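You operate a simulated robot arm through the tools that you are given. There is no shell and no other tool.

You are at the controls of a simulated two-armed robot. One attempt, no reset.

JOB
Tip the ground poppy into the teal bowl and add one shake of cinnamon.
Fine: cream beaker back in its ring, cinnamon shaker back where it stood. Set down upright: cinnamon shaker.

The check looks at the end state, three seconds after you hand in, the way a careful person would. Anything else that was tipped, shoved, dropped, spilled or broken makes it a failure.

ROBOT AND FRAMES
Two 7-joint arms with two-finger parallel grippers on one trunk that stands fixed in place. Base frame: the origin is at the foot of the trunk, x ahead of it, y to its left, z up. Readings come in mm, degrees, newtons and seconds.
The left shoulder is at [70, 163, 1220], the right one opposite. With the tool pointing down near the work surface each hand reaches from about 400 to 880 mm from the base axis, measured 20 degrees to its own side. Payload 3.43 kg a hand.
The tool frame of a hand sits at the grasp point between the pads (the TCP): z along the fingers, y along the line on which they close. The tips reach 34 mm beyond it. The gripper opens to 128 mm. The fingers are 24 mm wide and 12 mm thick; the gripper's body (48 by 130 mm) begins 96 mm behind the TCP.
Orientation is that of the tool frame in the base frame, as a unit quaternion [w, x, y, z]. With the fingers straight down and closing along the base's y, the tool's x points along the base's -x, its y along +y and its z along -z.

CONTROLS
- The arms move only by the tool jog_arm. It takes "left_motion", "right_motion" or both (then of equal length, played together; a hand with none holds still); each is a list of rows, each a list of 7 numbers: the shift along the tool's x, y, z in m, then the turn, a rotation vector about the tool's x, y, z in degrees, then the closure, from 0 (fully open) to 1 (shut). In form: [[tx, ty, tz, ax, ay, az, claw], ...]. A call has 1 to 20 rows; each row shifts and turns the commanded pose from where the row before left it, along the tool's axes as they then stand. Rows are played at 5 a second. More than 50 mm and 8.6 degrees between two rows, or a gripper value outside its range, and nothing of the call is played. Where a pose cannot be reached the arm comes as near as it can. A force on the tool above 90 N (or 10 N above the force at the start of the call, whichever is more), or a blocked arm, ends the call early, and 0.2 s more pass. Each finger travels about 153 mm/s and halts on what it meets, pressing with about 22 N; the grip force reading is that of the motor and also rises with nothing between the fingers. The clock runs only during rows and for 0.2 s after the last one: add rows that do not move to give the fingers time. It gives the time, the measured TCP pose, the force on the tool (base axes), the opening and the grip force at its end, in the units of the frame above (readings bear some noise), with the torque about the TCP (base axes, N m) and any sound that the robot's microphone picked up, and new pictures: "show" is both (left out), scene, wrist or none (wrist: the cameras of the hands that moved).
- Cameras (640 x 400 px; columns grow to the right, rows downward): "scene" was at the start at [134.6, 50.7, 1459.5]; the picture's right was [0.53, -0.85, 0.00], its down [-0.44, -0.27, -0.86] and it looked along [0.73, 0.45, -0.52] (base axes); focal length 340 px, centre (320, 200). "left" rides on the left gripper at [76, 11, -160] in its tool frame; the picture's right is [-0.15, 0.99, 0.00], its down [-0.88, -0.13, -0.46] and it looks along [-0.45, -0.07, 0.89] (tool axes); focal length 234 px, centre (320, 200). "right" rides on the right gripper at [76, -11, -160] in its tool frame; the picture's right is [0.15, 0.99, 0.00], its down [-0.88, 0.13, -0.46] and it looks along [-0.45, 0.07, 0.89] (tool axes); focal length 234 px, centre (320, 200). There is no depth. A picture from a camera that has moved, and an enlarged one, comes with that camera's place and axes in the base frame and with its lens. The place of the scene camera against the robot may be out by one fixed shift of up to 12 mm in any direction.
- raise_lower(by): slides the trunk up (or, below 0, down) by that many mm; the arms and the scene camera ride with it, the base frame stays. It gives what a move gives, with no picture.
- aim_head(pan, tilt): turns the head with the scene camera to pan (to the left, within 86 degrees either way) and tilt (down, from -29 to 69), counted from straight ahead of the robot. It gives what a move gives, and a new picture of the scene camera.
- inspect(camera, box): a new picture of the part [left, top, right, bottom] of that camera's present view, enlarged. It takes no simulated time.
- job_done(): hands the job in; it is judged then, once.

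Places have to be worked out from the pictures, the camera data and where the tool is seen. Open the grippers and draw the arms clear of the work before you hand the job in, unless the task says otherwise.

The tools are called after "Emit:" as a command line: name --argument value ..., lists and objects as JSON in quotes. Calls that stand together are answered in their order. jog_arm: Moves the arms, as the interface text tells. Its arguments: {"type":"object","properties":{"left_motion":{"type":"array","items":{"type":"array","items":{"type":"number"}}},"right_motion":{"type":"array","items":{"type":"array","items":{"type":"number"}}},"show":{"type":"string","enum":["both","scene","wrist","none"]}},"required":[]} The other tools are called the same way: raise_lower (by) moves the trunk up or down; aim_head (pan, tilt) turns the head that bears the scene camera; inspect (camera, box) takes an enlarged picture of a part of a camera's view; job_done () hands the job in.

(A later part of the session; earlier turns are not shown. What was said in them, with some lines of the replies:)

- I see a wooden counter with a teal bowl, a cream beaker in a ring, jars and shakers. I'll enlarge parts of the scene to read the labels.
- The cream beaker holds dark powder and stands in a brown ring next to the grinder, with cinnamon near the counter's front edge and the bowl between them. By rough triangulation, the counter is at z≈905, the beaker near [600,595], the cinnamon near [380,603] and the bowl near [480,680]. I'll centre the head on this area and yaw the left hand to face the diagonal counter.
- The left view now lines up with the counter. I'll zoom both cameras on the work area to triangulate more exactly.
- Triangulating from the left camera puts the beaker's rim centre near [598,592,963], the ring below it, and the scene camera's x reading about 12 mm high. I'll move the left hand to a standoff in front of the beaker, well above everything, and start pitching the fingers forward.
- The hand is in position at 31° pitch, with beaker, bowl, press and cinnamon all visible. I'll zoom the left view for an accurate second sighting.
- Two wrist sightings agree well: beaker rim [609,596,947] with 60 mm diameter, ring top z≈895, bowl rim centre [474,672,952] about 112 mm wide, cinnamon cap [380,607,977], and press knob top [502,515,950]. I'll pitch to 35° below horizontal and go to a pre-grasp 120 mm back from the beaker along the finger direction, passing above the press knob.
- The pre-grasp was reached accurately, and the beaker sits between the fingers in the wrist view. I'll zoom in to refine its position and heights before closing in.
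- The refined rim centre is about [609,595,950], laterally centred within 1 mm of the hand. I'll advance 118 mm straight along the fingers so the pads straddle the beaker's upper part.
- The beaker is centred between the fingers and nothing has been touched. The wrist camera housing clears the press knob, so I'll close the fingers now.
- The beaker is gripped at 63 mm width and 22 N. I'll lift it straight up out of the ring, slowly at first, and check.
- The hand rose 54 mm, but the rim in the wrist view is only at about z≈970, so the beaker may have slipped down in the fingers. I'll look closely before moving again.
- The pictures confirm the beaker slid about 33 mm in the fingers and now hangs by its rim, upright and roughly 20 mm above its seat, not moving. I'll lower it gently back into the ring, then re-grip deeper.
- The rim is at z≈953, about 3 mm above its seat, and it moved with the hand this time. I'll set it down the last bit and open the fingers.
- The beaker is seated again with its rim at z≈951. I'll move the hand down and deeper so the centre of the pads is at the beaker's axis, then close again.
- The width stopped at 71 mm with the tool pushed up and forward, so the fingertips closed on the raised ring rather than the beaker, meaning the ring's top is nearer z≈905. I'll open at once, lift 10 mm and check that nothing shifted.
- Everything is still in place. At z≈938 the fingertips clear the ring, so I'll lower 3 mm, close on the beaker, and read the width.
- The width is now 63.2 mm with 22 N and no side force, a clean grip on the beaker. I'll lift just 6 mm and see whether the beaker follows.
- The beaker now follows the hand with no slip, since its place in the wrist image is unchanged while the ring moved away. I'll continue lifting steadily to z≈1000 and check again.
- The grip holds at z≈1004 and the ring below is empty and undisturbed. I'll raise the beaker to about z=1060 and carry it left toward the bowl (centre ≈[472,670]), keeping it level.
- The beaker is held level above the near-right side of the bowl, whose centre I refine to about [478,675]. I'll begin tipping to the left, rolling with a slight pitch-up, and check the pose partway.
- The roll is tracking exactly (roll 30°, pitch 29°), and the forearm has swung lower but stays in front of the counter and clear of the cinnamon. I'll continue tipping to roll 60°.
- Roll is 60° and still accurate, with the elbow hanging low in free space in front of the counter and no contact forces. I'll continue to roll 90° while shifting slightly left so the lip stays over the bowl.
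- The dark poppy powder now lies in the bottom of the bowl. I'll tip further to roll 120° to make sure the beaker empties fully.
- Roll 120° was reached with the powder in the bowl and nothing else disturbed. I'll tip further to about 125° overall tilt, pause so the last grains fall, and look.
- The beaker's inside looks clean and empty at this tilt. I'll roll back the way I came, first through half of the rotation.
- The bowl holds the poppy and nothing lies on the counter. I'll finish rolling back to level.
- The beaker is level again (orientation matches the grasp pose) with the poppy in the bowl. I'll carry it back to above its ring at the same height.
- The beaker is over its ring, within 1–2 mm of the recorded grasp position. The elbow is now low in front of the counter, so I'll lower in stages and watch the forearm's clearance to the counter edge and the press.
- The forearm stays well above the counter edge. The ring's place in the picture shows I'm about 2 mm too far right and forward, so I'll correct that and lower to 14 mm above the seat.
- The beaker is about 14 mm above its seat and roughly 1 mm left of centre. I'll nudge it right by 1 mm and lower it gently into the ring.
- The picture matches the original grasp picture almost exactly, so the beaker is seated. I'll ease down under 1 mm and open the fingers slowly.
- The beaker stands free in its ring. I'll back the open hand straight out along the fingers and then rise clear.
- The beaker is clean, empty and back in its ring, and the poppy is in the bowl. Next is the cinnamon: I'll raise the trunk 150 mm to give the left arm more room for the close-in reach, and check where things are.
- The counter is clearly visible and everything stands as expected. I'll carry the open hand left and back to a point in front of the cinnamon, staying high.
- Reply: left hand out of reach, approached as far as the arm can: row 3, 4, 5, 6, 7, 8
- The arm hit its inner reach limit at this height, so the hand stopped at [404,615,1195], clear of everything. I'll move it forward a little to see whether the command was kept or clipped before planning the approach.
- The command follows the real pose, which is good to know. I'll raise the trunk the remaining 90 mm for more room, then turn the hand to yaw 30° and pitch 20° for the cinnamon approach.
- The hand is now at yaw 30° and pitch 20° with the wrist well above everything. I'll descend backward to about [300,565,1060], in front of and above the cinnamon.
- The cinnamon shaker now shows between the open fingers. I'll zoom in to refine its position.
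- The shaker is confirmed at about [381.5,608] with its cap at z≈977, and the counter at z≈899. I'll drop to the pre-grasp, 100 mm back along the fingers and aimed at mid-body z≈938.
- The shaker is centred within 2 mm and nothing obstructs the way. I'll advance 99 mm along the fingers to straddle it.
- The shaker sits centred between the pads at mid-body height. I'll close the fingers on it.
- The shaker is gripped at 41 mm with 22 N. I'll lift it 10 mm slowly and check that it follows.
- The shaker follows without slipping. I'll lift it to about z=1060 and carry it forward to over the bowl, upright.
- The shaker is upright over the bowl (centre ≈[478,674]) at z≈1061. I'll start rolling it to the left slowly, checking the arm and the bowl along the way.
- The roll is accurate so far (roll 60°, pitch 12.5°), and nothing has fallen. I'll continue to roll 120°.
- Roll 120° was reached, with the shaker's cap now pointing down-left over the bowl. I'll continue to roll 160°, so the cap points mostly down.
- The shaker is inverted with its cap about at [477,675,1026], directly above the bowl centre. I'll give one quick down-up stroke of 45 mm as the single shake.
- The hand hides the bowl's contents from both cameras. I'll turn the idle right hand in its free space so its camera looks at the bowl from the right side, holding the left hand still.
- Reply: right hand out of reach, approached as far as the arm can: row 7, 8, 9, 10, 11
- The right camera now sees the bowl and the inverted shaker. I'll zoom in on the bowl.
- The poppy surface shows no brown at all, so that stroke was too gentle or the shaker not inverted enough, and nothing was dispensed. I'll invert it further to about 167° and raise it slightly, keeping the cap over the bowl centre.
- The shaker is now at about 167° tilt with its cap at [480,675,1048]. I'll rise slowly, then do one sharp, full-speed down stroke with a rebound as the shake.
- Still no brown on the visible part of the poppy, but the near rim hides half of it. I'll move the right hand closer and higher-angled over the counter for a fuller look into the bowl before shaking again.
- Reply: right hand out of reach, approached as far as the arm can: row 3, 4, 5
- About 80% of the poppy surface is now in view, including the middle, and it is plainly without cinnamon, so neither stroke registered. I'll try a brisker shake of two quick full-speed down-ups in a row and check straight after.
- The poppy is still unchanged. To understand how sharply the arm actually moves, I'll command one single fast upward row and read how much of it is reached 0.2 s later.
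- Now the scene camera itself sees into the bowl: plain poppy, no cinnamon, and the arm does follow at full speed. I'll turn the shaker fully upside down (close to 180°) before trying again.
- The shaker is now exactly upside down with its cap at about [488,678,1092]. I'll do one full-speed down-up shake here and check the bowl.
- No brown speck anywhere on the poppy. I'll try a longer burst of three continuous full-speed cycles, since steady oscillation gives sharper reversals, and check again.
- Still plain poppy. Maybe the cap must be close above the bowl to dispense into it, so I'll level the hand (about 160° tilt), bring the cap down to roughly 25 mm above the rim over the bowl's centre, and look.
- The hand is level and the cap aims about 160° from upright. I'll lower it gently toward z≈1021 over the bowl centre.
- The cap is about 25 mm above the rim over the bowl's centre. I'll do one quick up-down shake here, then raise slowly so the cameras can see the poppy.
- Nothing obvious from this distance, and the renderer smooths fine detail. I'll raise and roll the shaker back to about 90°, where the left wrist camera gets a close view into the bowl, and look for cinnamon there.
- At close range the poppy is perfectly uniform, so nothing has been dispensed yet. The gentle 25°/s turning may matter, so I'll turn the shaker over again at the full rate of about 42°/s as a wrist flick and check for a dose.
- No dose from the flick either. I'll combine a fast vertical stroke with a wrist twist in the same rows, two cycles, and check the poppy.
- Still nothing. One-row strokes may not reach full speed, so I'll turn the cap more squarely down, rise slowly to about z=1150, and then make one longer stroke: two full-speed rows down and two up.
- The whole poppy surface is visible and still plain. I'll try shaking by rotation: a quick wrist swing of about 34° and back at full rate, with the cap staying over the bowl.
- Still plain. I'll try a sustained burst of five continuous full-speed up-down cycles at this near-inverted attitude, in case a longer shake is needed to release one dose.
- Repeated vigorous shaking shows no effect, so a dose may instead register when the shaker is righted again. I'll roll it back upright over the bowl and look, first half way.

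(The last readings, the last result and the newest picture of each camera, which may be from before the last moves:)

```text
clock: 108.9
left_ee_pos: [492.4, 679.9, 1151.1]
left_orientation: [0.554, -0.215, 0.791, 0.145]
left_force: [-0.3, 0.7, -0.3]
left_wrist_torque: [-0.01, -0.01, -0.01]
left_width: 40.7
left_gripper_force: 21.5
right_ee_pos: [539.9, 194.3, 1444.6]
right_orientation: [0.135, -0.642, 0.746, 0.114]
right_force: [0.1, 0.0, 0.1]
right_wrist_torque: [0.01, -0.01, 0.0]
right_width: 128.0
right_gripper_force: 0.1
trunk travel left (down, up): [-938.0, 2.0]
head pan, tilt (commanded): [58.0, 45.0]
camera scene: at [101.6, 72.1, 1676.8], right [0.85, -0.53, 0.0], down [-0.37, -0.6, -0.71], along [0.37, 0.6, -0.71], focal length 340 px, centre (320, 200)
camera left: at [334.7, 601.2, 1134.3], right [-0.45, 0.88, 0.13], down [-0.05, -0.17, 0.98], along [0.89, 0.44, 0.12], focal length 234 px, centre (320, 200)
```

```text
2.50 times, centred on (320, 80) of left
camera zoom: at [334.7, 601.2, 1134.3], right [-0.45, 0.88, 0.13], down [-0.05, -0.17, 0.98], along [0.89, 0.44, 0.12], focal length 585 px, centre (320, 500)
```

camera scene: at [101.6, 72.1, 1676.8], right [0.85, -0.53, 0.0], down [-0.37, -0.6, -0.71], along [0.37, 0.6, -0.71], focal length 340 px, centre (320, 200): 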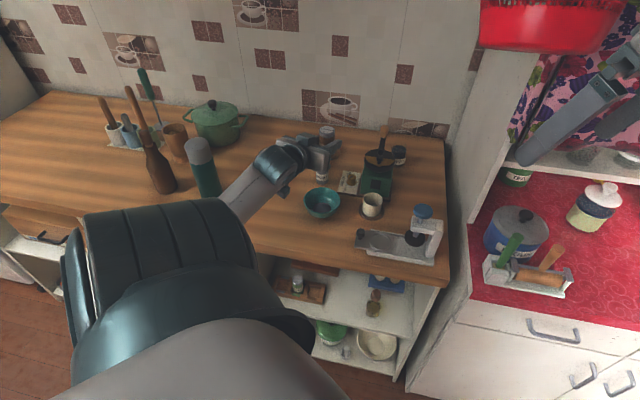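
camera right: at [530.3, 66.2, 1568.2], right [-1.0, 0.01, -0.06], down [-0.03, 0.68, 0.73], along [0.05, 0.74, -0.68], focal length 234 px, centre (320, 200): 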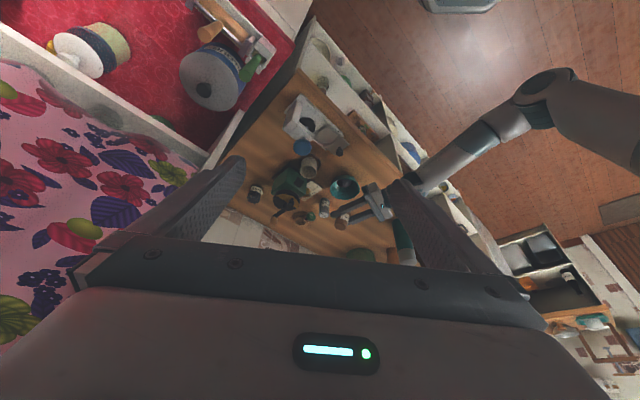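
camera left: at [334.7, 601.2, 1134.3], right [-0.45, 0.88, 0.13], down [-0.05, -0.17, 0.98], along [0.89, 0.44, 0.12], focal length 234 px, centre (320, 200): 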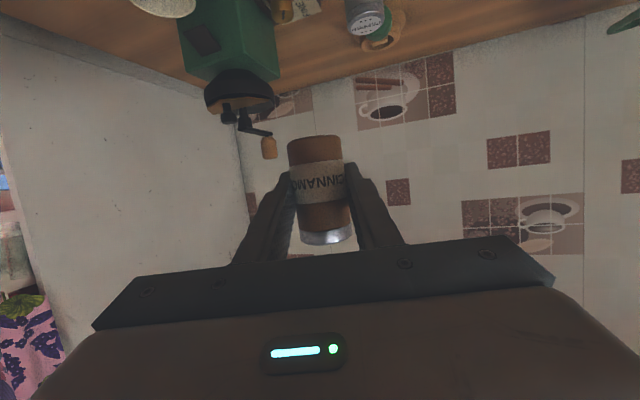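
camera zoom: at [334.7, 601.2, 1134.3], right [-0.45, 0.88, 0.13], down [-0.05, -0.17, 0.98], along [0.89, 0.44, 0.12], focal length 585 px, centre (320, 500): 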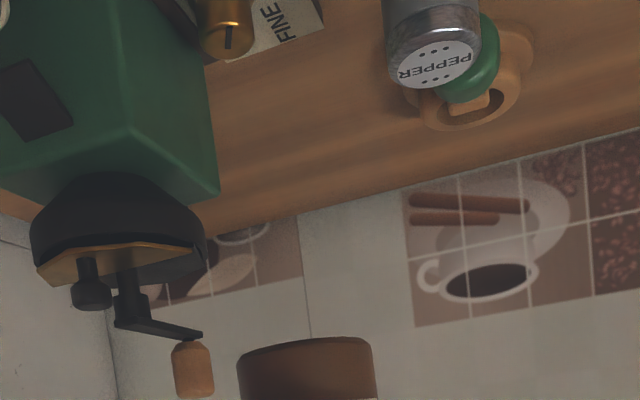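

Emit:
inspect --camera "scene" --box '[322, 200, 342, 214]'

Emit:
inspect --camera "right" --box '[330, 170, 360, 195]'

Emit:
inspect --camera "scene" --box '[280, 110, 360, 170]'

```text
16.00 times, centred on (332, 207) of scene
camera zoom: at [101.6, 72.1, 1676.8], right [0.85, -0.53, 0.0], down [-0.37, -0.6, -0.71], along [0.37, 0.6, -0.71], focal length 5439 px, centre (128, 88)
```

zoom: 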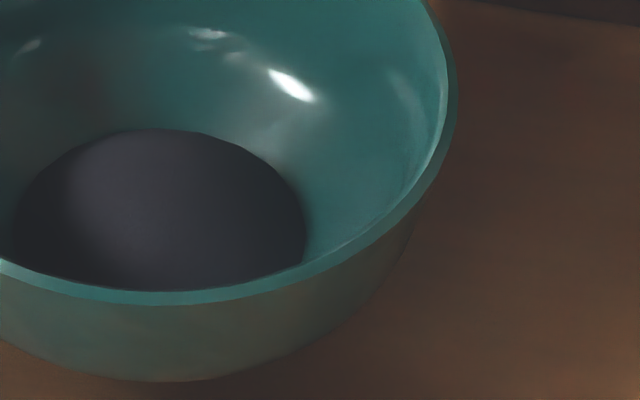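

```text
16.00 times, centred on (345, 182) of right
camera zoom: at [530.4, 66.8, 1568.0], right [-1.0, 0.01, -0.05], down [-0.03, 0.68, 0.73], along [0.05, 0.73, -0.68], focal length 3747 px, centre (-80, 480)
```

zoom: 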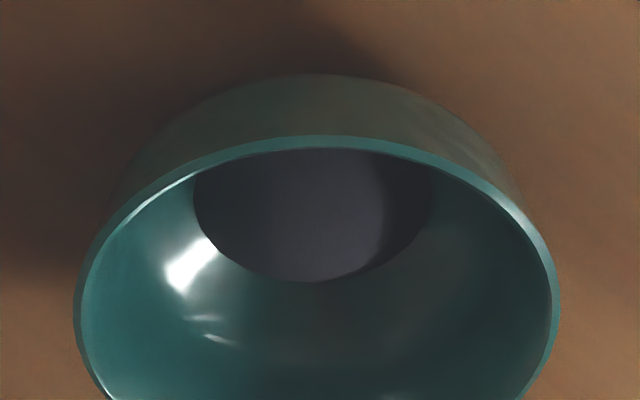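

```text
6.67 times, centred on (320, 140) of scene
camera zoom: at [101.6, 72.1, 1676.8], right [0.85, -0.53, 0.0], down [-0.37, -0.6, -0.71], along [0.37, 0.6, -0.71], focal length 2266 px, centre (320, 600)
```

zoom: 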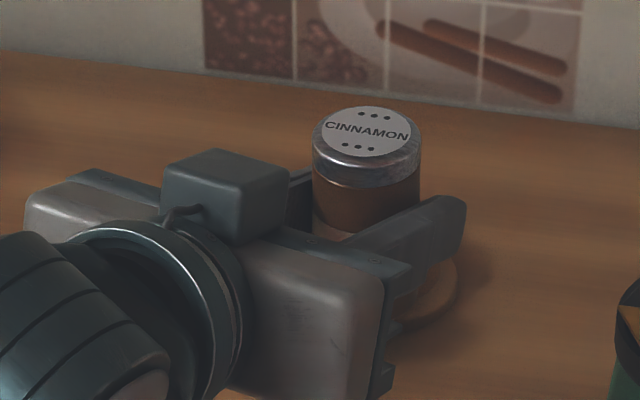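

Emit:
inspect --camera "scene" --box '[240, 170, 380, 280]'

```text
3.64 times, centred on (310, 225) of scene
camera zoom: at [101.6, 72.1, 1676.8], right [0.85, -0.53, 0.0], down [-0.37, -0.6, -0.71], along [0.37, 0.6, -0.71], focal length 1236 px, centre (356, 109)
```

zoom: 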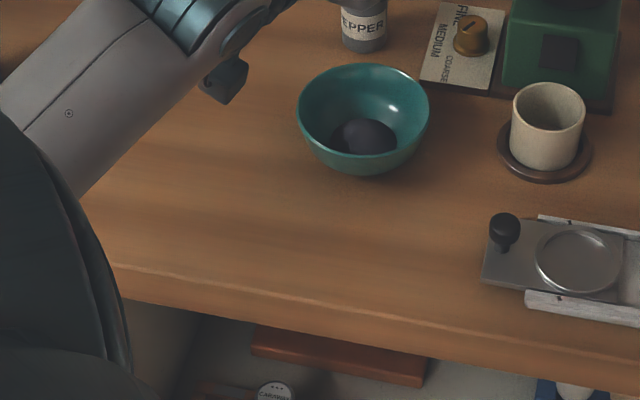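

Every view, near and far, shows only poppy and no cinnamon I can see. The shaker has now been fully turned over the bowl, shaken and righted. Turning it over again could add an extra dose I can't see, so I'll start taking it back to its spot, level and slowly.

Emit:
jog_arm --left_motion '[[0.00815, -0.0005, -0.006, 0, 0, 0.5, 1.0], [0.01625, -0.0009, -0.0121, 0, 0, 0, 1.0], [0.01625, -0.0009, -0.0121, 0, 0, 0, 1.0], [0.01625, -0.0009, -0.0121, 0, 0, 0, 1.0], [0.01625, -0.0009, -0.0121, 0, 0, 0, 1.0], [0.01625, -0.0009, -0.0121, 0, 0, 0, 1.0], [0.01625, -0.0009, -0.0121, 0, 0, 0, 1.0], [0.01625, -0.0009, -0.0121, 0, 0, 0, 1.0], [0.008, -0.0005, -0.006, 0, 0, 0, 1.0], [0, 0, 0, 0, 0, 0, 1.0]]'

Emit:
inspect --camera "left" --box '[240, 0, 480, 200]'

Emit:
inspect --camera "scene" --box '[240, 150, 380, 270]'

```text
clock: 111.1
left_ee_pos: [378.4, 606.3, 1060.4]
left_orientation: [0.554, -0.213, 0.792, 0.147]
left_force: [-0.1, 1.1, -0.9]
left_wrist_torque: [-0.01, 0.0, -0.03]
left_width: 40.8
left_gripper_force: 22.0
right_ee_pos: [539.2, 195.6, 1444.2]
right_orientation: [0.136, -0.642, 0.746, 0.115]
right_force: [0.2, -0.5, 0.1]
right_wrist_torque: [0.01, -0.04, -0.01]
right_width: 128.3
right_gripper_force: 0.1
trunk travel left (down, up): [-938.0, 2.0]
head pan, tilt (commanded): [58.0, 45.0]
camera scene: at [101.7, 72.4, 1676.7], right [0.85, -0.53, 0.0], down [-0.37, -0.6, -0.71], along [0.37, 0.6, -0.71], focal length 340 px, centre (320, 200)
camera left: at [220.3, 527.1, 1044.8], right [-0.45, 0.88, 0.13], down [-0.05, -0.17, 0.98], along [0.89, 0.44, 0.12], focal length 234 px, centre (320, 200)
```

scene: 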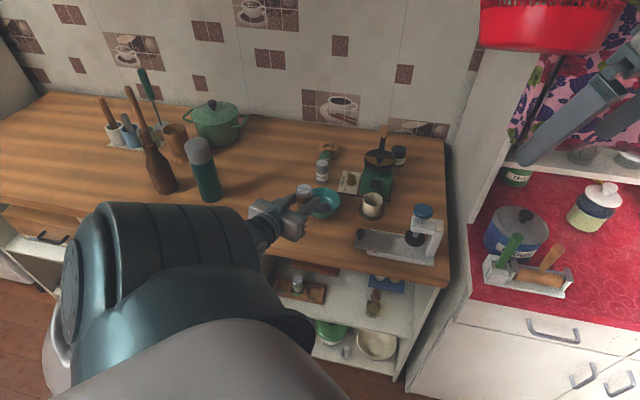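
left: 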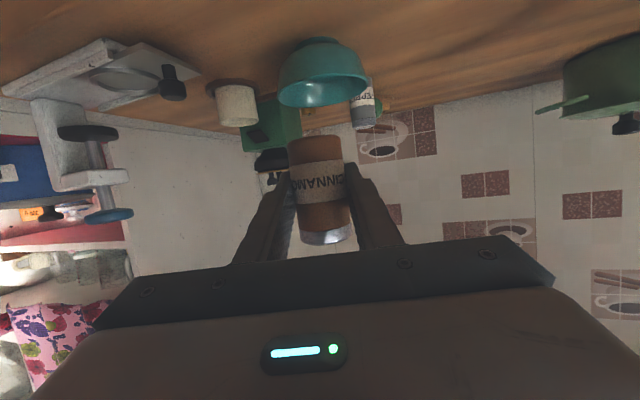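

```text
2.00 times, centred on (360, 100) of left
camera zoom: at [220.3, 527.1, 1044.8], right [-0.45, 0.88, 0.13], down [-0.05, -0.17, 0.98], along [0.89, 0.44, 0.12], focal length 468 px, centre (240, 400)
```

zoom: 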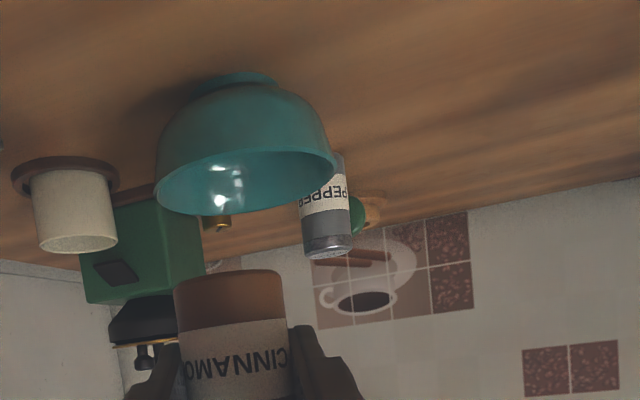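

```text
3.33 times, centred on (310, 210) of scene
camera zoom: at [101.7, 72.4, 1676.7], right [0.85, -0.53, 0.0], down [-0.37, -0.6, -0.71], along [0.37, 0.6, -0.71], focal length 1133 px, centre (353, 167)
```

zoom: 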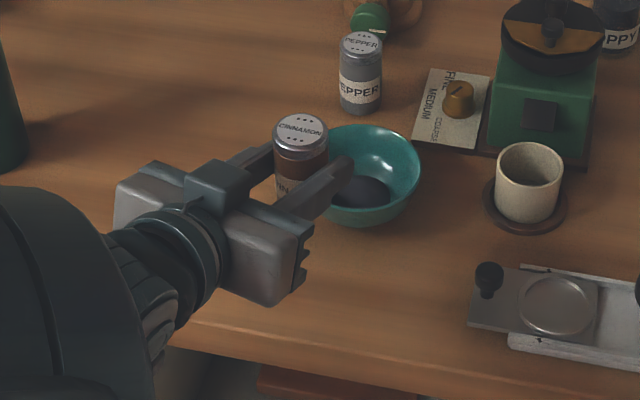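

The shaker is above its original spot. Before lowering, I'll check whether it shifted in the grip during shaking by comparing with the earlier grip picture.

Emit:
inspect --camera "left" --box '[240, 80, 400, 240]'

```text
2.50 times, centred on (320, 160) of left
camera zoom: at [220.3, 527.1, 1044.8], right [-0.45, 0.88, 0.13], down [-0.05, -0.17, 0.98], along [0.89, 0.44, 0.12], focal length 585 px, centre (320, 300)
```

zoom: 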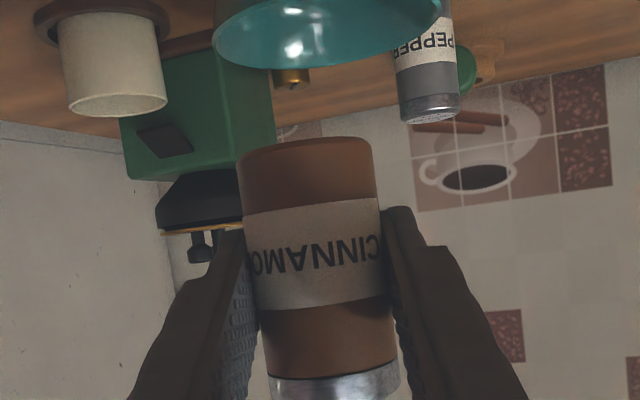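

The shaker sits about 1.5–2 mm lower in the grip than before, so it should touch the counter near TCP z≈941. I'll lower it to about z=952 first.

Emit:
jog_arm --left_motion '[[0.0094, 0, 0.0034, 0, 0, 0, 1.0], [0.0188, 0, 0.0068, 0, 0, 0, 1.0], [0.0188, 0, 0.0068, 0, 0, 0, 1.0], [0.0188, 0, 0.0068, 0, 0, 0, 1.0], [0.0188, 0, 0.0068, 0, 0, 0, 1.0], [0.0141, 0, 0.0051, 0, 0, 0, 1.0], [0.0038, 0, 0.0014, 0, 0, 0, 1.0], [0, 0, 0, 0, 0, 0, 1.0]]' --show "wrist"

Emit:
inspect --camera "left" --box '[240, 80, 400, 240]'

Emit:
inspect --camera "scene" --box '[260, 170, 360, 270]'

```text
clock: 112.9
left_ee_pos: [378.8, 606.0, 952.6]
left_orientation: [0.554, -0.213, 0.791, 0.147]
left_force: [0.4, 0.8, -0.8]
left_wrist_torque: [0.01, -0.04, 0.02]
left_width: 40.7
left_gripper_force: 22.1
right_ee_pos: [538.9, 194.6, 1443.5]
right_orientation: [0.135, -0.642, 0.746, 0.115]
right_force: [-0.1, 0.8, -0.6]
right_wrist_torque: [-0.01, 0.04, -0.01]
right_width: 127.9
right_gripper_force: 0.0
trunk travel left (down, up): [-938.0, 2.0]
head pan, tilt (commanded): [58.0, 45.0]
camera left: at [220.7, 527.3, 936.5], right [-0.45, 0.88, 0.13], down [-0.05, -0.17, 0.98], along [0.89, 0.44, 0.12], focal length 234 px, centre (320, 200)
```

left: 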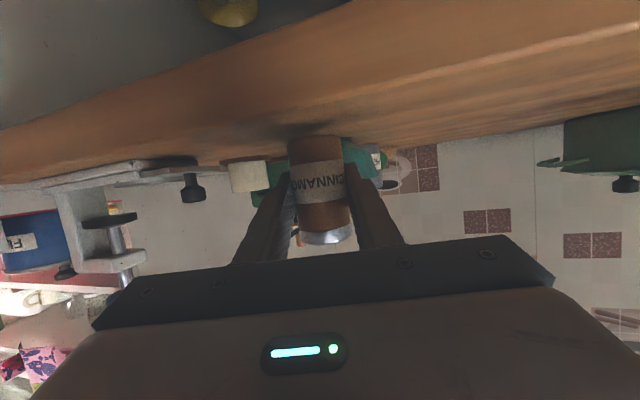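

```text
2.50 times, centred on (320, 160) of left
camera zoom: at [220.7, 527.3, 936.5], right [-0.45, 0.88, 0.13], down [-0.05, -0.17, 0.98], along [0.89, 0.44, 0.12], focal length 585 px, centre (320, 300)
```

zoom: 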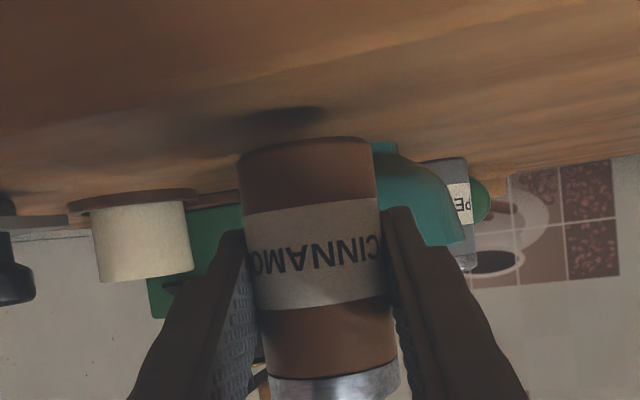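

```text
4.00 times, centred on (310, 220) of scene
camera zoom: at [101.5, 72.2, 1676.8], right [0.85, -0.53, 0.0], down [-0.37, -0.6, -0.71], along [0.37, 0.6, -0.71], focal length 1360 px, centre (360, 120)
```

zoom: 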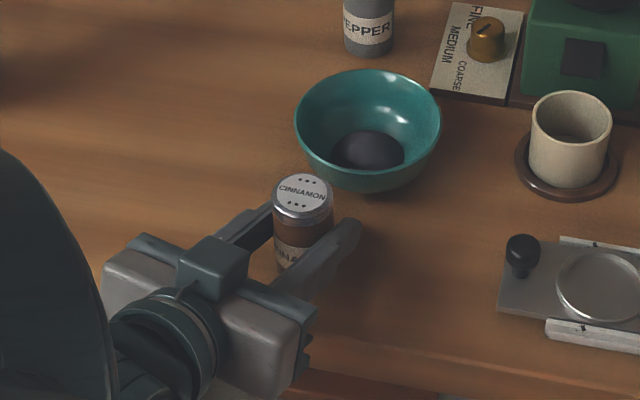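

The shaker hovers about 11 mm above the counter over its old spot. I'll lower in small steps while watching the force.

Emit:
jog_arm --left_motion '[[0.0038, 0, 0.0014, 0, 0, 0, 1.0], [0.0028, 0, 0.001, 0, 0, 0, 1.0], [0.0019, 0, 0.0007, 0, 0, 0, 1.0], [0, 0, 0, 0, 0, 0, 1.0]]' --show "none"

Emit:
jog_arm --left_motion '[[0.00094, 0, 0.00034, 0, 0, 0, 1.0], [0.00094, 0, 0.00034, 0, 0, 0, 1.0], [0, 0, 0, 0, 0, 0, 1.0]]' --show "wrist"

Emit:
inspect --camera "left" --box '[240, 80, 400, 240]'

```text
clock: 113.9
left_ee_pos: [378.9, 605.6, 943.5]
left_orientation: [0.554, -0.212, 0.792, 0.147]
left_force: [0.2, 0.4, -0.5]
left_wrist_torque: [0.01, 0.01, 0.01]
left_width: 40.7
left_gripper_force: 21.9
right_ee_pos: [538.7, 194.0, 1443.8]
right_orientation: [0.136, -0.642, 0.746, 0.114]
right_force: [-0.4, -0.2, 0.4]
right_wrist_torque: [-0.01, 0.03, -0.03]
right_width: 127.9
right_gripper_force: 0.1
trunk travel left (down, up): [-938.0, 2.0]
head pan, tilt (commanded): [58.0, 45.0]
```

```text
clock: 114.7
left_ee_pos: [378.1, 605.9, 941.7]
left_orientation: [0.553, -0.213, 0.792, 0.147]
left_force: [1.5, 0.2, -0.6]
left_wrist_torque: [-0.02, -0.01, 0.0]
left_width: 40.8
left_gripper_force: 22.3
right_ee_pos: [538.9, 195.0, 1445.0]
right_orientation: [0.136, -0.642, 0.746, 0.115]
right_force: [-0.1, 0.1, -0.3]
right_wrist_torque: [-0.03, -0.01, -0.01]
right_width: 128.0
right_gripper_force: 0.0
trunk travel left (down, up): [-938.0, 2.0]
head pan, tilt (commanded): [58.0, 45.0]
camera left: at [220.7, 527.5, 925.5], right [-0.45, 0.88, 0.13], down [-0.05, -0.17, 0.98], along [0.89, 0.44, 0.12], focal length 234 px, centre (320, 200)
```

left: 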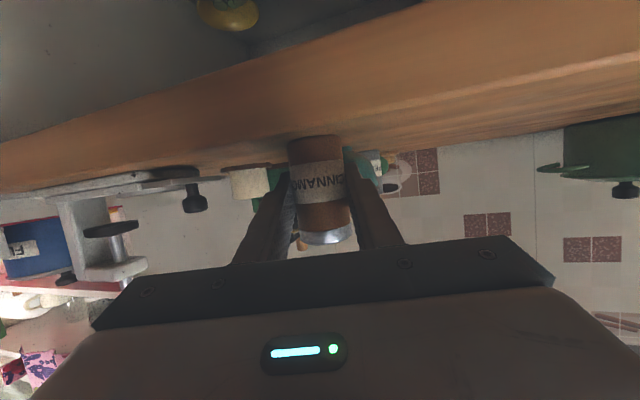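

```text
2.50 times, centred on (320, 160) of left
camera zoom: at [220.7, 527.5, 925.5], right [-0.45, 0.88, 0.13], down [-0.05, -0.17, 0.98], along [0.89, 0.44, 0.12], focal length 585 px, centre (320, 300)
```

zoom: 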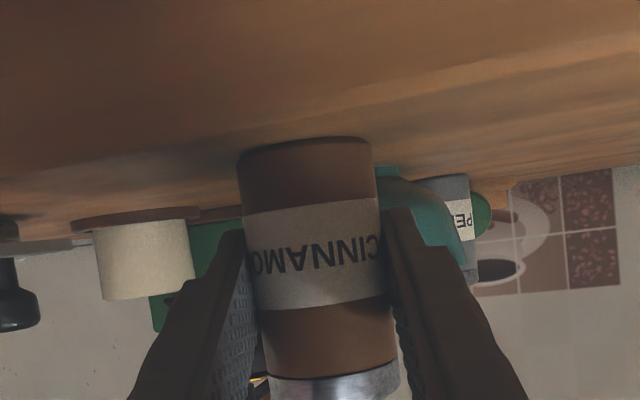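

No contact force yet. I'll lower another 1.5 mm in tiny steps and then open the fingers slowly.

Emit:
jog_arm --left_motion '[[0.0007, 0, 0.00026, 0, 0, 0, 1.0], [0.0007, 0, 0.00026, 0, 0, 0, 1.0], [0, 0, 0, 0, 0, 0, 1.0]]' --show "none"

```text
clock: 115.5
left_ee_pos: [377.7, 606.4, 940.6]
left_orientation: [0.554, -0.212, 0.791, 0.147]
left_force: [0.7, 1.5, 3.5]
left_wrist_torque: [0.05, 0.06, -0.01]
left_width: 40.8
left_gripper_force: 21.9
right_ee_pos: [537.9, 194.3, 1445.5]
right_orientation: [0.135, -0.643, 0.745, 0.115]
right_force: [0.6, -0.7, 0.3]
right_wrist_torque: [-0.04, -0.02, -0.01]
right_width: 128.1
right_gripper_force: 0.0
trunk travel left (down, up): [-938.0, 2.0]
head pan, tilt (commanded): [58.0, 45.0]
```

Contact: an upward force of 3.5 N at z≈940.6 shows the shaker rests on the counter. I'll open the fingers gently.

Emit:
jog_arm --left_motion '[[0, 0, 0, 0, 0, 0, 0.66], [0, 0, 0, 0, 0, 0, 0.62], [0, 0, 0, 0, 0, 0, 0.5], [0, 0, 0, 0, 0, 0, 0.4], [0, 0, 0, 0, 0, 0, 0.3], [0, 0, 0, 0, 0, 0, 0.3]]'

Emit:
inspect --camera "left" --box '[240, 80, 400, 240]'

Emit:
inspect --camera "scene" --box '[240, 170, 380, 280]'

```text
clock: 116.9
left_ee_pos: [378.6, 605.8, 940.5]
left_orientation: [0.554, -0.212, 0.791, 0.147]
left_force: [-0.7, 0.2, -0.7]
left_wrist_torque: [0.02, 0.0, -0.03]
left_width: 89.5
left_gripper_force: 0.1
right_ee_pos: [538.3, 194.7, 1443.6]
right_orientation: [0.135, -0.641, 0.747, 0.114]
right_force: [-0.1, -0.5, -0.3]
right_wrist_torque: [0.02, 0.05, -0.02]
right_width: 128.1
right_gripper_force: 0.0
trunk travel left (down, up): [-938.0, 2.0]
head pan, tilt (commanded): [58.0, 45.0]
camera scene: at [101.4, 72.1, 1676.8], right [0.85, -0.53, 0.0], down [-0.37, -0.6, -0.71], along [0.37, 0.6, -0.71], focal length 340 px, centre (320, 200)
camera left: at [220.6, 527.2, 924.6], right [-0.45, 0.88, 0.13], down [-0.05, -0.17, 0.98], along [0.89, 0.44, 0.12], focal length 234 px, centre (320, 200)
```

scene: 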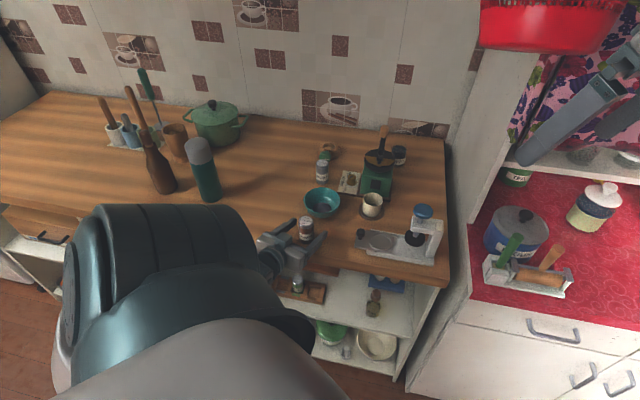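
left: 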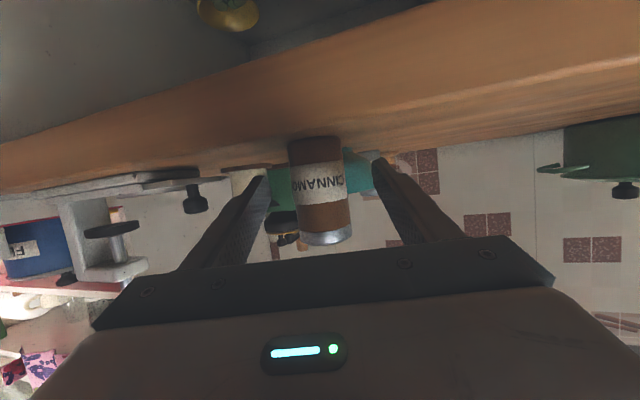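

```text
2.50 times, centred on (320, 160) of left
camera zoom: at [220.6, 527.2, 924.6], right [-0.45, 0.88, 0.13], down [-0.05, -0.17, 0.98], along [0.89, 0.44, 0.12], focal length 585 px, centre (320, 300)
```

zoom: 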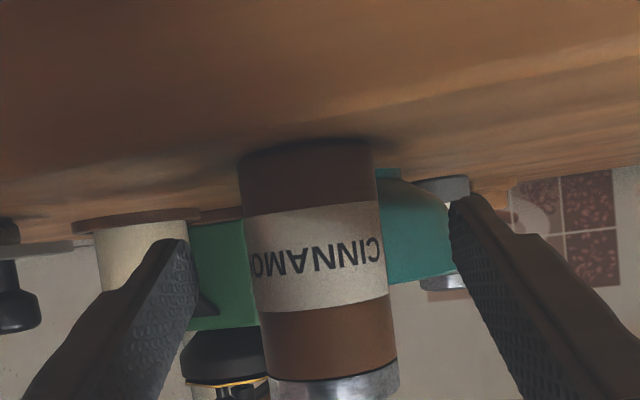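

```text
3.64 times, centred on (310, 225) of scene
camera zoom: at [101.4, 72.1, 1676.8], right [0.85, -0.53, 0.0], down [-0.37, -0.6, -0.71], along [0.37, 0.6, -0.71], focal length 1236 px, centre (356, 109)
```

zoom: 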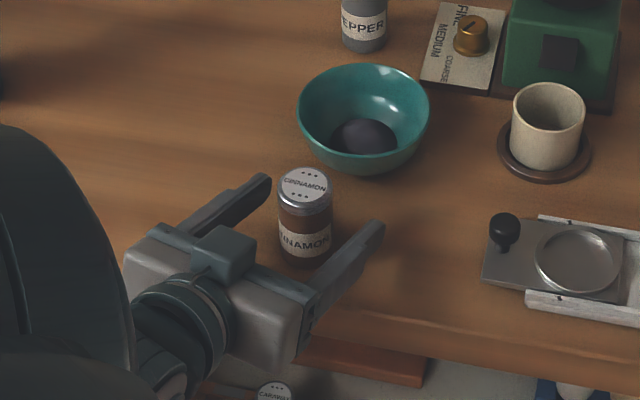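

The shaker stands upright at its original place. I'll back the open hand straight out and up, then use the free wrist camera for a close look into the bowl.

Emit:
jog_arm --left_motion '[[0, 0, -0.015, 0, 0, 0, 0.3], [0, 0, -0.02, 0, 0, 0, 0.3], [0, 0, -0.02, 0, 0, 0, 0.3], [0, 0, -0.02, 0, 0, 0, 0.3], [0, 0, -0.02, 0, 0, 0, 0.3], [-0.0282, 0, -0.0103, 0, 0, 0, 0.3], [-0.0282, 0, -0.0103, 0, 0, 0, 0.3], [-0.0282, 0, -0.0103, 0, 0, 0, 0.3], [-0.0282, 0, -0.0103, 0, 0, 0, 0.3], [0, 0, 0, 0, 0, 0, 0.3]]'

```text
clock: 119.1
left_ee_pos: [301.7, 562.9, 1091.0]
left_orientation: [0.555, -0.212, 0.791, 0.146]
left_force: [0.7, -0.4, -0.7]
left_wrist_torque: [0.02, -0.01, -0.01]
left_width: 89.3
left_gripper_force: 0.0
right_ee_pos: [539.5, 194.4, 1444.7]
right_orientation: [0.135, -0.643, 0.745, 0.115]
right_force: [-0.4, -0.2, 1.0]
right_wrist_torque: [0.01, 0.01, 0.04]
right_width: 127.9
right_gripper_force: 0.1
trunk travel left (down, up): [-938.0, 2.0]
head pan, tilt (commanded): [58.0, 45.0]
camera scene: at [101.4, 72.1, 1676.8], right [0.85, -0.53, 0.0], down [-0.37, -0.6, -0.71], along [0.37, 0.6, -0.71], focal length 340 px, centre (320, 200)
camera left: at [143.3, 484.3, 1076.1], right [-0.45, 0.88, 0.13], down [-0.05, -0.17, 0.98], along [0.89, 0.44, 0.12], focal length 234 px, centre (320, 200)
```

scene: 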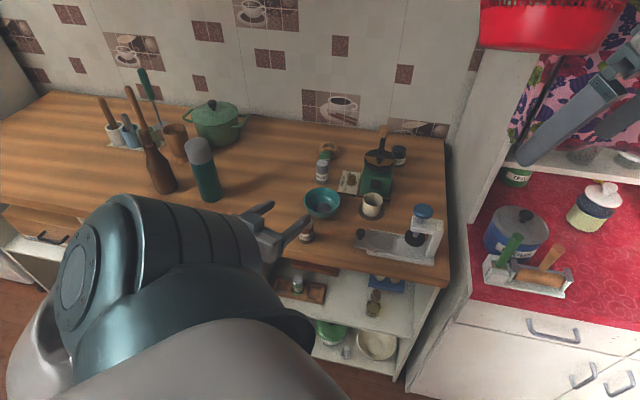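
left: 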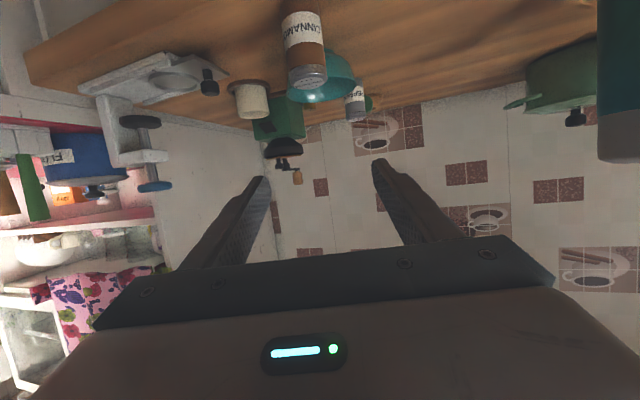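

Backed away cleanly. I'll point the empty hand down and bring its camera to about 350 mm above the bowl for a close, top-down inspection.

Emit:
jog_arm --left_motion '[[0, 0, 0, 0, 7.78, 0, 0.3], [0, 0, 0, 0, 7.78, 0, 0.3], [0, 0, 0, 0, 7.78, 0, 0.3], [0, 0, 0, 0, 7.78, 0, 0.3], [0, 0, 0, 0, 7.78, 0, 0.3], [0, 0, 0, 0, 7.78, 0, 0.3], [0, 0, 0, 0, 7.78, 0, 0.3], [0, 0, 0, 0, 7.78, 0, 0.3], [0, 0, 0, 0, 7.78, 0, 0.3], [-0.0265, 0, -0.0125, 0, 0, 0, 0.3], [-0.0265, 0, -0.0125, 0, 0, 0, 0.3], [-0.0265, 0, -0.0125, 0, 0, 0, 0.3], [-0.0265, 0, -0.0125, 0, 0, 0, 0.3], [0, 0, 0, 0, 0, 0, 0.3]]'

```text
clock: 122.1
left_ee_pos: [391.7, 615.5, 1144.5]
left_orientation: [0.0, -0.259, 0.966, -0.002]
left_force: [-1.0, -0.3, -0.4]
left_wrist_torque: [0.0, 0.0, 0.03]
left_width: 89.4
left_gripper_force: 0.0
right_ee_pos: [538.1, 195.1, 1444.4]
right_orientation: [0.136, -0.642, 0.746, 0.114]
right_force: [-0.1, 0.6, 0.6]
right_wrist_torque: [0.01, -0.02, -0.02]
right_width: 128.5
right_gripper_force: 0.1
trunk travel left (down, up): [-938.0, 2.0]
head pan, tilt (commanded): [58.0, 45.0]
camera scene: at [100.9, 72.1, 1676.8], right [0.85, -0.53, 0.0], down [-0.37, -0.6, -0.71], along [0.37, 0.6, -0.71], focal length 340 px, centre (320, 200)
camera left: at [320.9, 587.2, 1305.5], right [-0.37, 0.93, 0.0], down [0.83, 0.33, 0.46], along [0.42, 0.16, -0.89], focal length 234 px, centre (320, 200)
```

scene: 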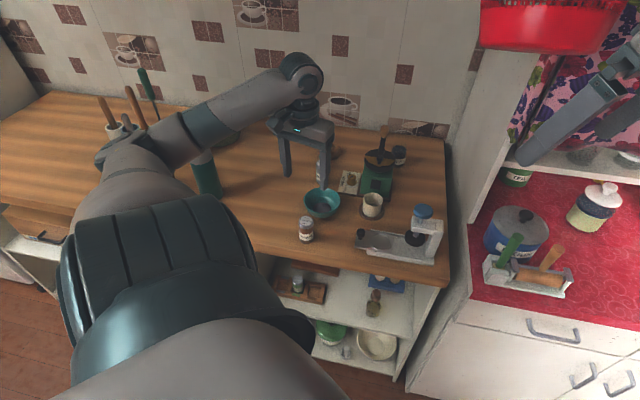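
left: 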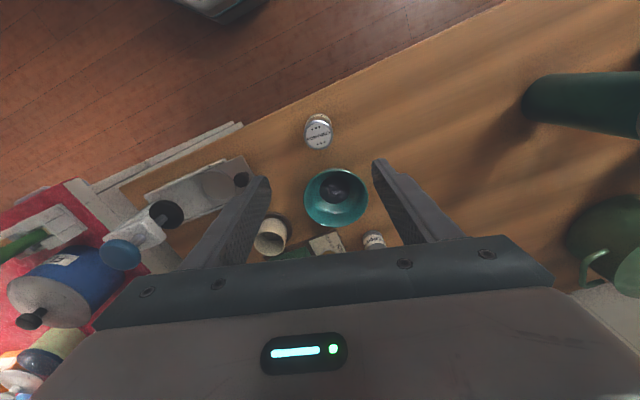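

Emit:
inspect --camera "left" --box '[300, 160, 372, 232]'

Emit:
inspect --camera "left" --box '[316, 172, 356, 207]'

Emit:
inspect --camera "left" --box '[290, 105, 350, 155]'

```text
5.56 times, centred on (336, 196) of left
camera zoom: at [320.9, 587.2, 1305.5], right [-0.37, 0.93, 0.0], down [0.83, 0.33, 0.46], along [0.42, 0.16, -0.89], focal length 1301 px, centre (231, 222)
```

zoom: 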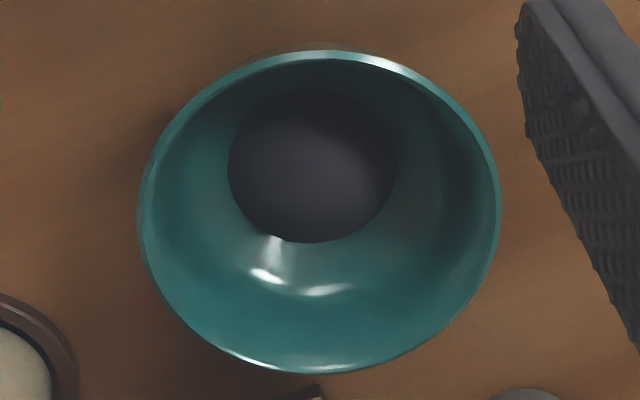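

```text
11.43 times, centred on (336, 190) of left
camera zoom: at [320.9, 587.2, 1305.5], right [-0.37, 0.93, 0.0], down [0.83, 0.33, 0.46], along [0.42, 0.16, -0.89], focal length 2676 px, centre (137, 320)
```

zoom: 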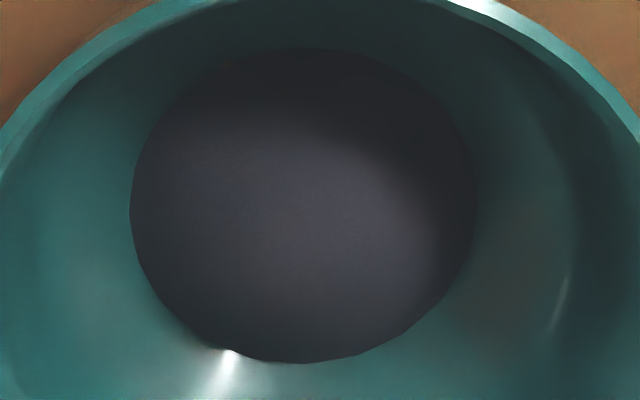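

```text
8.00 times, centred on (320, 130) of left
camera zoom: at [320.9, 587.2, 1305.5], right [-0.37, 0.93, 0.0], down [0.83, 0.33, 0.46], along [0.42, 0.16, -0.89], focal length 1873 px, centre (320, 760)
```

zoom: 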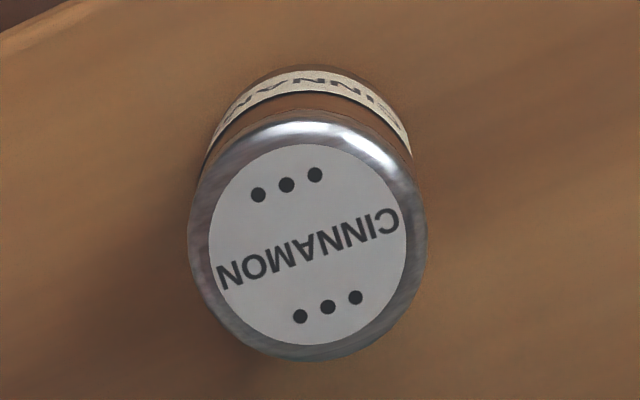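

Close up, the poppy is uniformly dark with no cinnamon, and the shaker stands neatly upright. With the empty hand I'll test whether a faster stroke than 50 mm per row is accepted, since a sharper shake may be what's needed.

Emit:
jog_arm --left_motion '[[0, 0, -0.06, 0, 0, 0, 0.3]]' --show "none"

```text
refused: row 1 steps farther than a row can; nothing moved
```

The 50 mm row limit is firm, so my strokes were already the fastest possible. I'll take one last maximum-zoom look at the poppy from this best viewpoint before deciding.

Emit:
inspect --camera "left" --box '[325, 178, 345, 192]'

Emit:
inspect --camera "left" --box '[328, 186, 348, 200]'

Emit:
inspect --camera "left" --box '[240, 100, 440, 260]'

```text
16.00 times, centred on (335, 185) of left
camera zoom: at [320.9, 587.2, 1305.5], right [-0.37, 0.93, 0.0], down [0.83, 0.33, 0.46], along [0.42, 0.16, -0.89], focal length 3747 px, centre (80, 440)
```

zoom: 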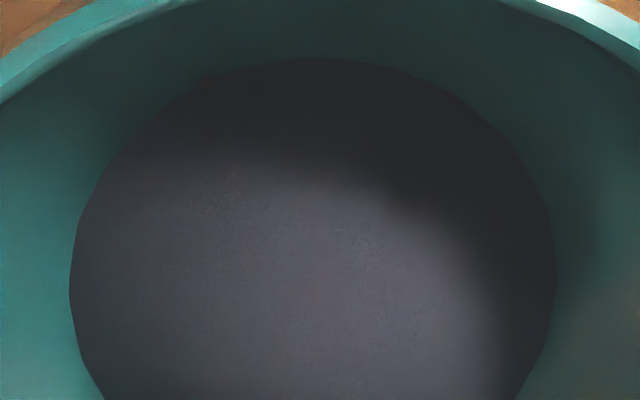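

```text
16.00 times, centred on (338, 193) of left
camera zoom: at [320.9, 587.2, 1305.5], right [-0.37, 0.93, 0.0], down [0.83, 0.33, 0.46], along [0.42, 0.16, -0.89], focal length 3747 px, centre (32, 312)
```

zoom: 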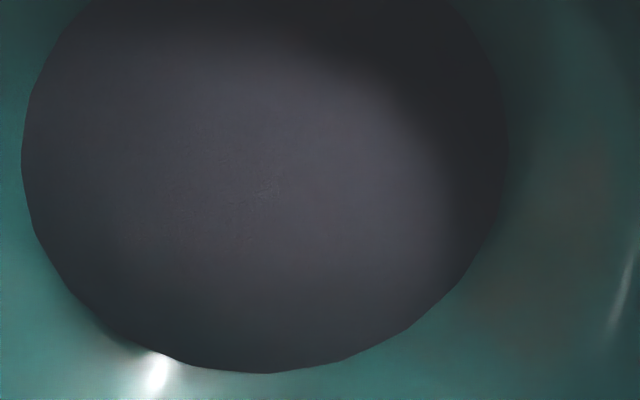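

```text
2.50 times, centred on (340, 180) of left
camera zoom: at [320.9, 587.2, 1305.5], right [-0.37, 0.93, 0.0], down [0.83, 0.33, 0.46], along [0.42, 0.16, -0.89], focal length 585 px, centre (270, 250)
```

zoom: 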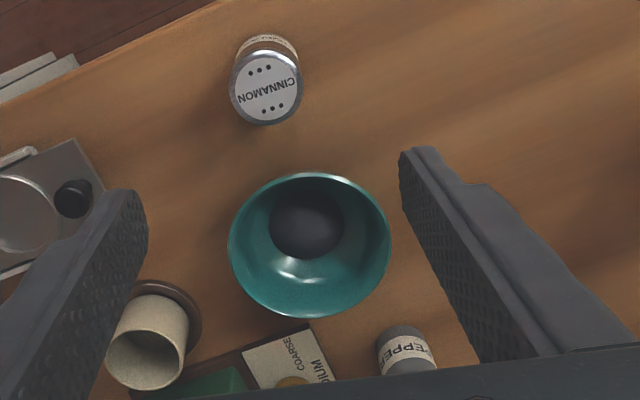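

The poppy in the bowl is clean and nothing is spilled on the counter. The beaker is empty in its ring, and the shaker is upright in its place. I never saw cinnamon land despite turning and shaking the shaker over the bowl. I'll now draw both arms clear with the grippers open.

Emit:
jog_arm --left_motion '[[0, 0, -0.04, 0, 0, 0, 0.2], [0, 0, -0.04, 0, 0, 0, 0], [0, 0, -0.04, 0, 0, 0, 0], [0.03, 0, -0.02, 0, 0, 0, 0], [0.03, 0, -0.01, 0, 0, 0, 0], [0, 0, 0, 0, 0, 0, 0]]' --right_motion '[[0.035, 0, -0.013, 0, 0, 0, 0], [0.035, 0, -0.013, 0, 0, 0, 0], [0.035, 0, -0.013, 0, 0, 0, 0], [0.035, 0, -0.013, 0, 0, 0, 0], [0, 0, 0, 0, 0, 0, 0], [0, 0, 0, 0, 0, 0, 0]]'

Emit:
inspect --camera "scene" --box '[230, 110, 470, 290]'

```text
clock: 123.5
left_ee_pos: [340.4, 586.7, 1292.9]
left_orientation: [0.0, -0.258, 0.966, -0.002]
left_force: [0.3, 0.2, -0.1]
left_wrist_torque: [-0.01, 0.02, 0.0]
left_width: 128.0
left_gripper_force: 0.1
right_ee_pos: [519.7, 46.2, 1446.4]
right_orientation: [0.136, -0.645, 0.743, 0.113]
right_force: [-0.9, 0.0, -0.2]
right_wrist_torque: [-0.01, -0.01, 0.02]
right_width: 128.0
right_gripper_force: 0.1
trunk travel left (down, up): [-938.0, 2.0]
head pan, tilt (commanded): [58.0, 45.0]
camera scene: at [102.6, 73.8, 1676.6], right [0.85, -0.53, 0.0], down [-0.38, -0.6, -0.71], along [0.37, 0.6, -0.71], focal length 340 px, centre (320, 200)
camera right: at [512.1, -80.6, 1570.1], right [-1.0, 0.0, -0.06], down [-0.04, 0.68, 0.73], along [0.04, 0.73, -0.68], focal length 234 px, centre (320, 200)
camera left: at [269.8, 559.5, 1453.3], right [-0.37, 0.93, 0.0], down [0.83, 0.33, 0.45], along [0.42, 0.16, -0.89], focal length 234 px, centre (320, 200)
```

scene: 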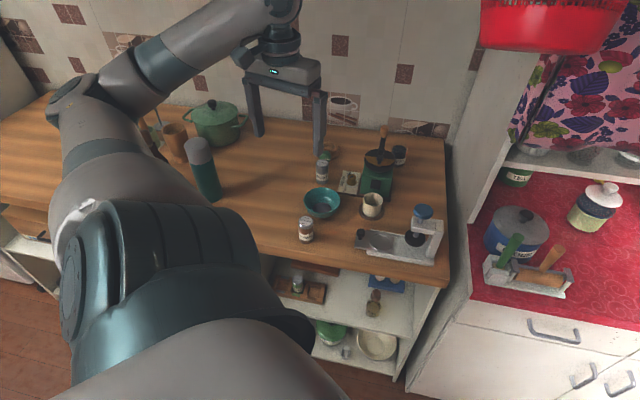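
right: 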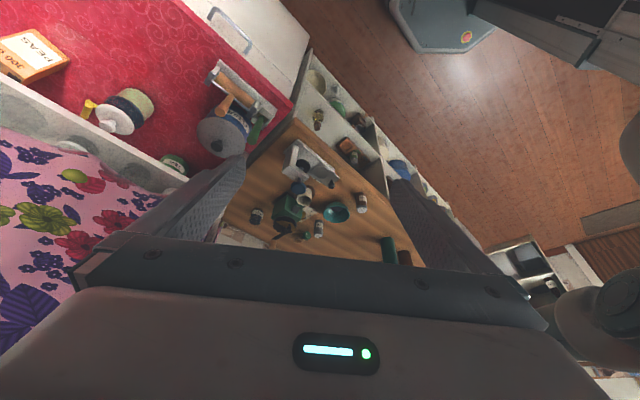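
left: 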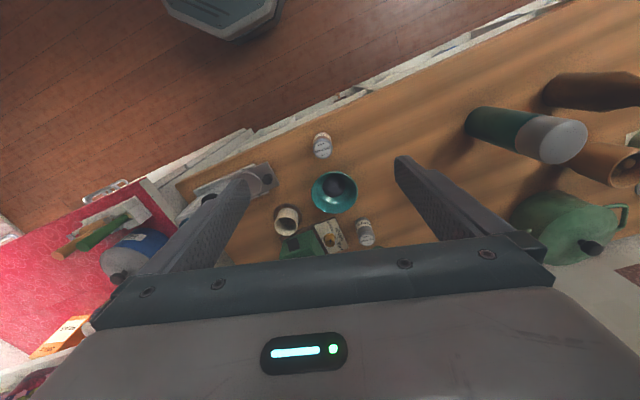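

```text
2.22 times, centred on (350, 200) of scene
camera zoom: at [102.6, 73.8, 1676.6], right [0.85, -0.53, 0.0], down [-0.38, -0.6, -0.71], along [0.37, 0.6, -0.71], focal length 755 px, centre (253, 200)
```

zoom: 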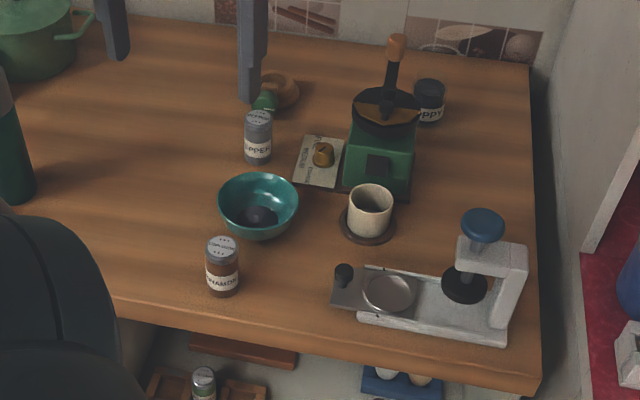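

Both arms are clear and everything stands in place. The bowl's contents look slightly two-toned in this view, so I'll zoom in once more.

Emit:
inspect --camera "scene" --box '[310, 180, 350, 220]'

Emit:
inspect --camera "left" --box '[312, 170, 358, 212]'

Emit:
inspect --camera "scene" --box '[285, 200, 335, 250]'

```text
10.00 times, centred on (330, 200) of scene
camera zoom: at [102.6, 73.8, 1676.6], right [0.85, -0.53, 0.0], down [-0.38, -0.6, -0.71], along [0.37, 0.6, -0.71], focal length 3400 px, centre (220, 200)
```

zoom: 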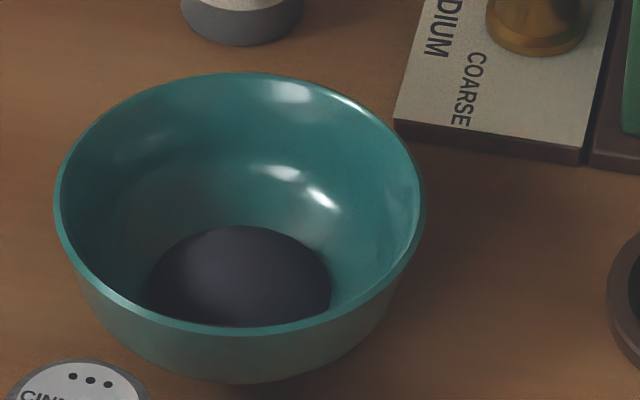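

```text
9.52 times, centred on (335, 191) of left
camera zoom: at [269.8, 559.5, 1453.3], right [-0.37, 0.93, 0.0], down [0.83, 0.33, 0.45], along [0.42, 0.16, -0.89], focal length 2230 px, centre (177, 286)
```

zoom: 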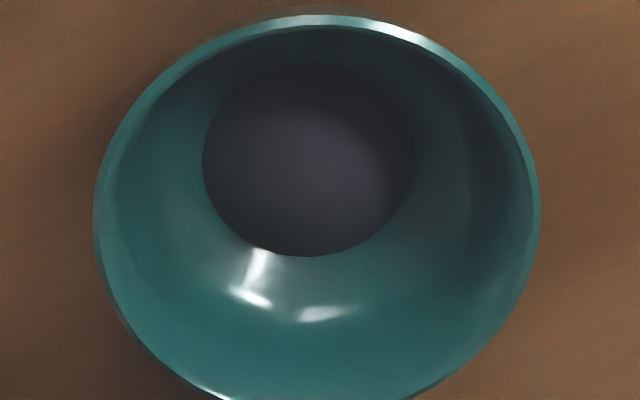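

```text
8.00 times, centred on (310, 225) of scene
camera zoom: at [102.6, 73.8, 1676.6], right [0.85, -0.53, 0.0], down [-0.38, -0.6, -0.71], along [0.37, 0.6, -0.71], focal length 2720 px, centre (400, 0)
```

zoom: 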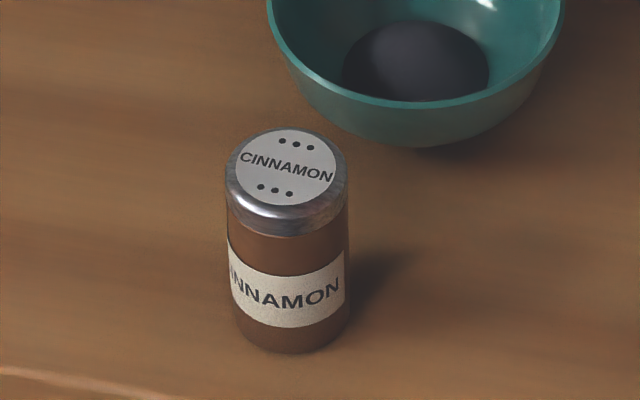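

The last close views show the poppy in the teal bowl, the empty beaker back in its ring, and the cinnamon shaker upright in its place. Both grippers are open, the arms are clear, and nothing is spilled. I turned the shaker over and shook it above the bowl, but I never saw cinnamon on the poppy, so I can't confirm that a shake went in. Every stroke available to me has been tried, so I'm handing in as is.

Emit:
job_done

```text
The job is handed in.
```

I handed the job in, but I can't confirm that any cinnamon went into the bowl.

**Done and checked in the pictures:**
- **Poppy:** the ground poppy is in the teal bowl.
- **Beaker:** it looks empty and is back in its ring.
- **Cinnamon shaker:** it stands upright within a few millimetres of where it was.
- **Counter:** I saw nothing spilled or knocked over. Both grippers are open and the arms are clear.

**Not confirmed:**
- **Cinnamon:** I turned the shaker over above the bowl and shook it many times at the fastest speed the arm allows, about 20 strokes in all. No cinnamon showed on the poppy, even at maximum zoom.
- **Amount in the bowl:** it could be none, or more than the one shake you asked for if doses fell that I couldn't see. I stopped because turning it over again could have added another unseen dose.

**Other mishaps:**
- **First beaker lift:** the beaker slipped in my first grip. I set it back in the ring and gripped it again.
- **Ring squeezed:** on the next try the fingers closed on the ring instead of the beaker. I opened them at once, and nothing appeared to have shifted.
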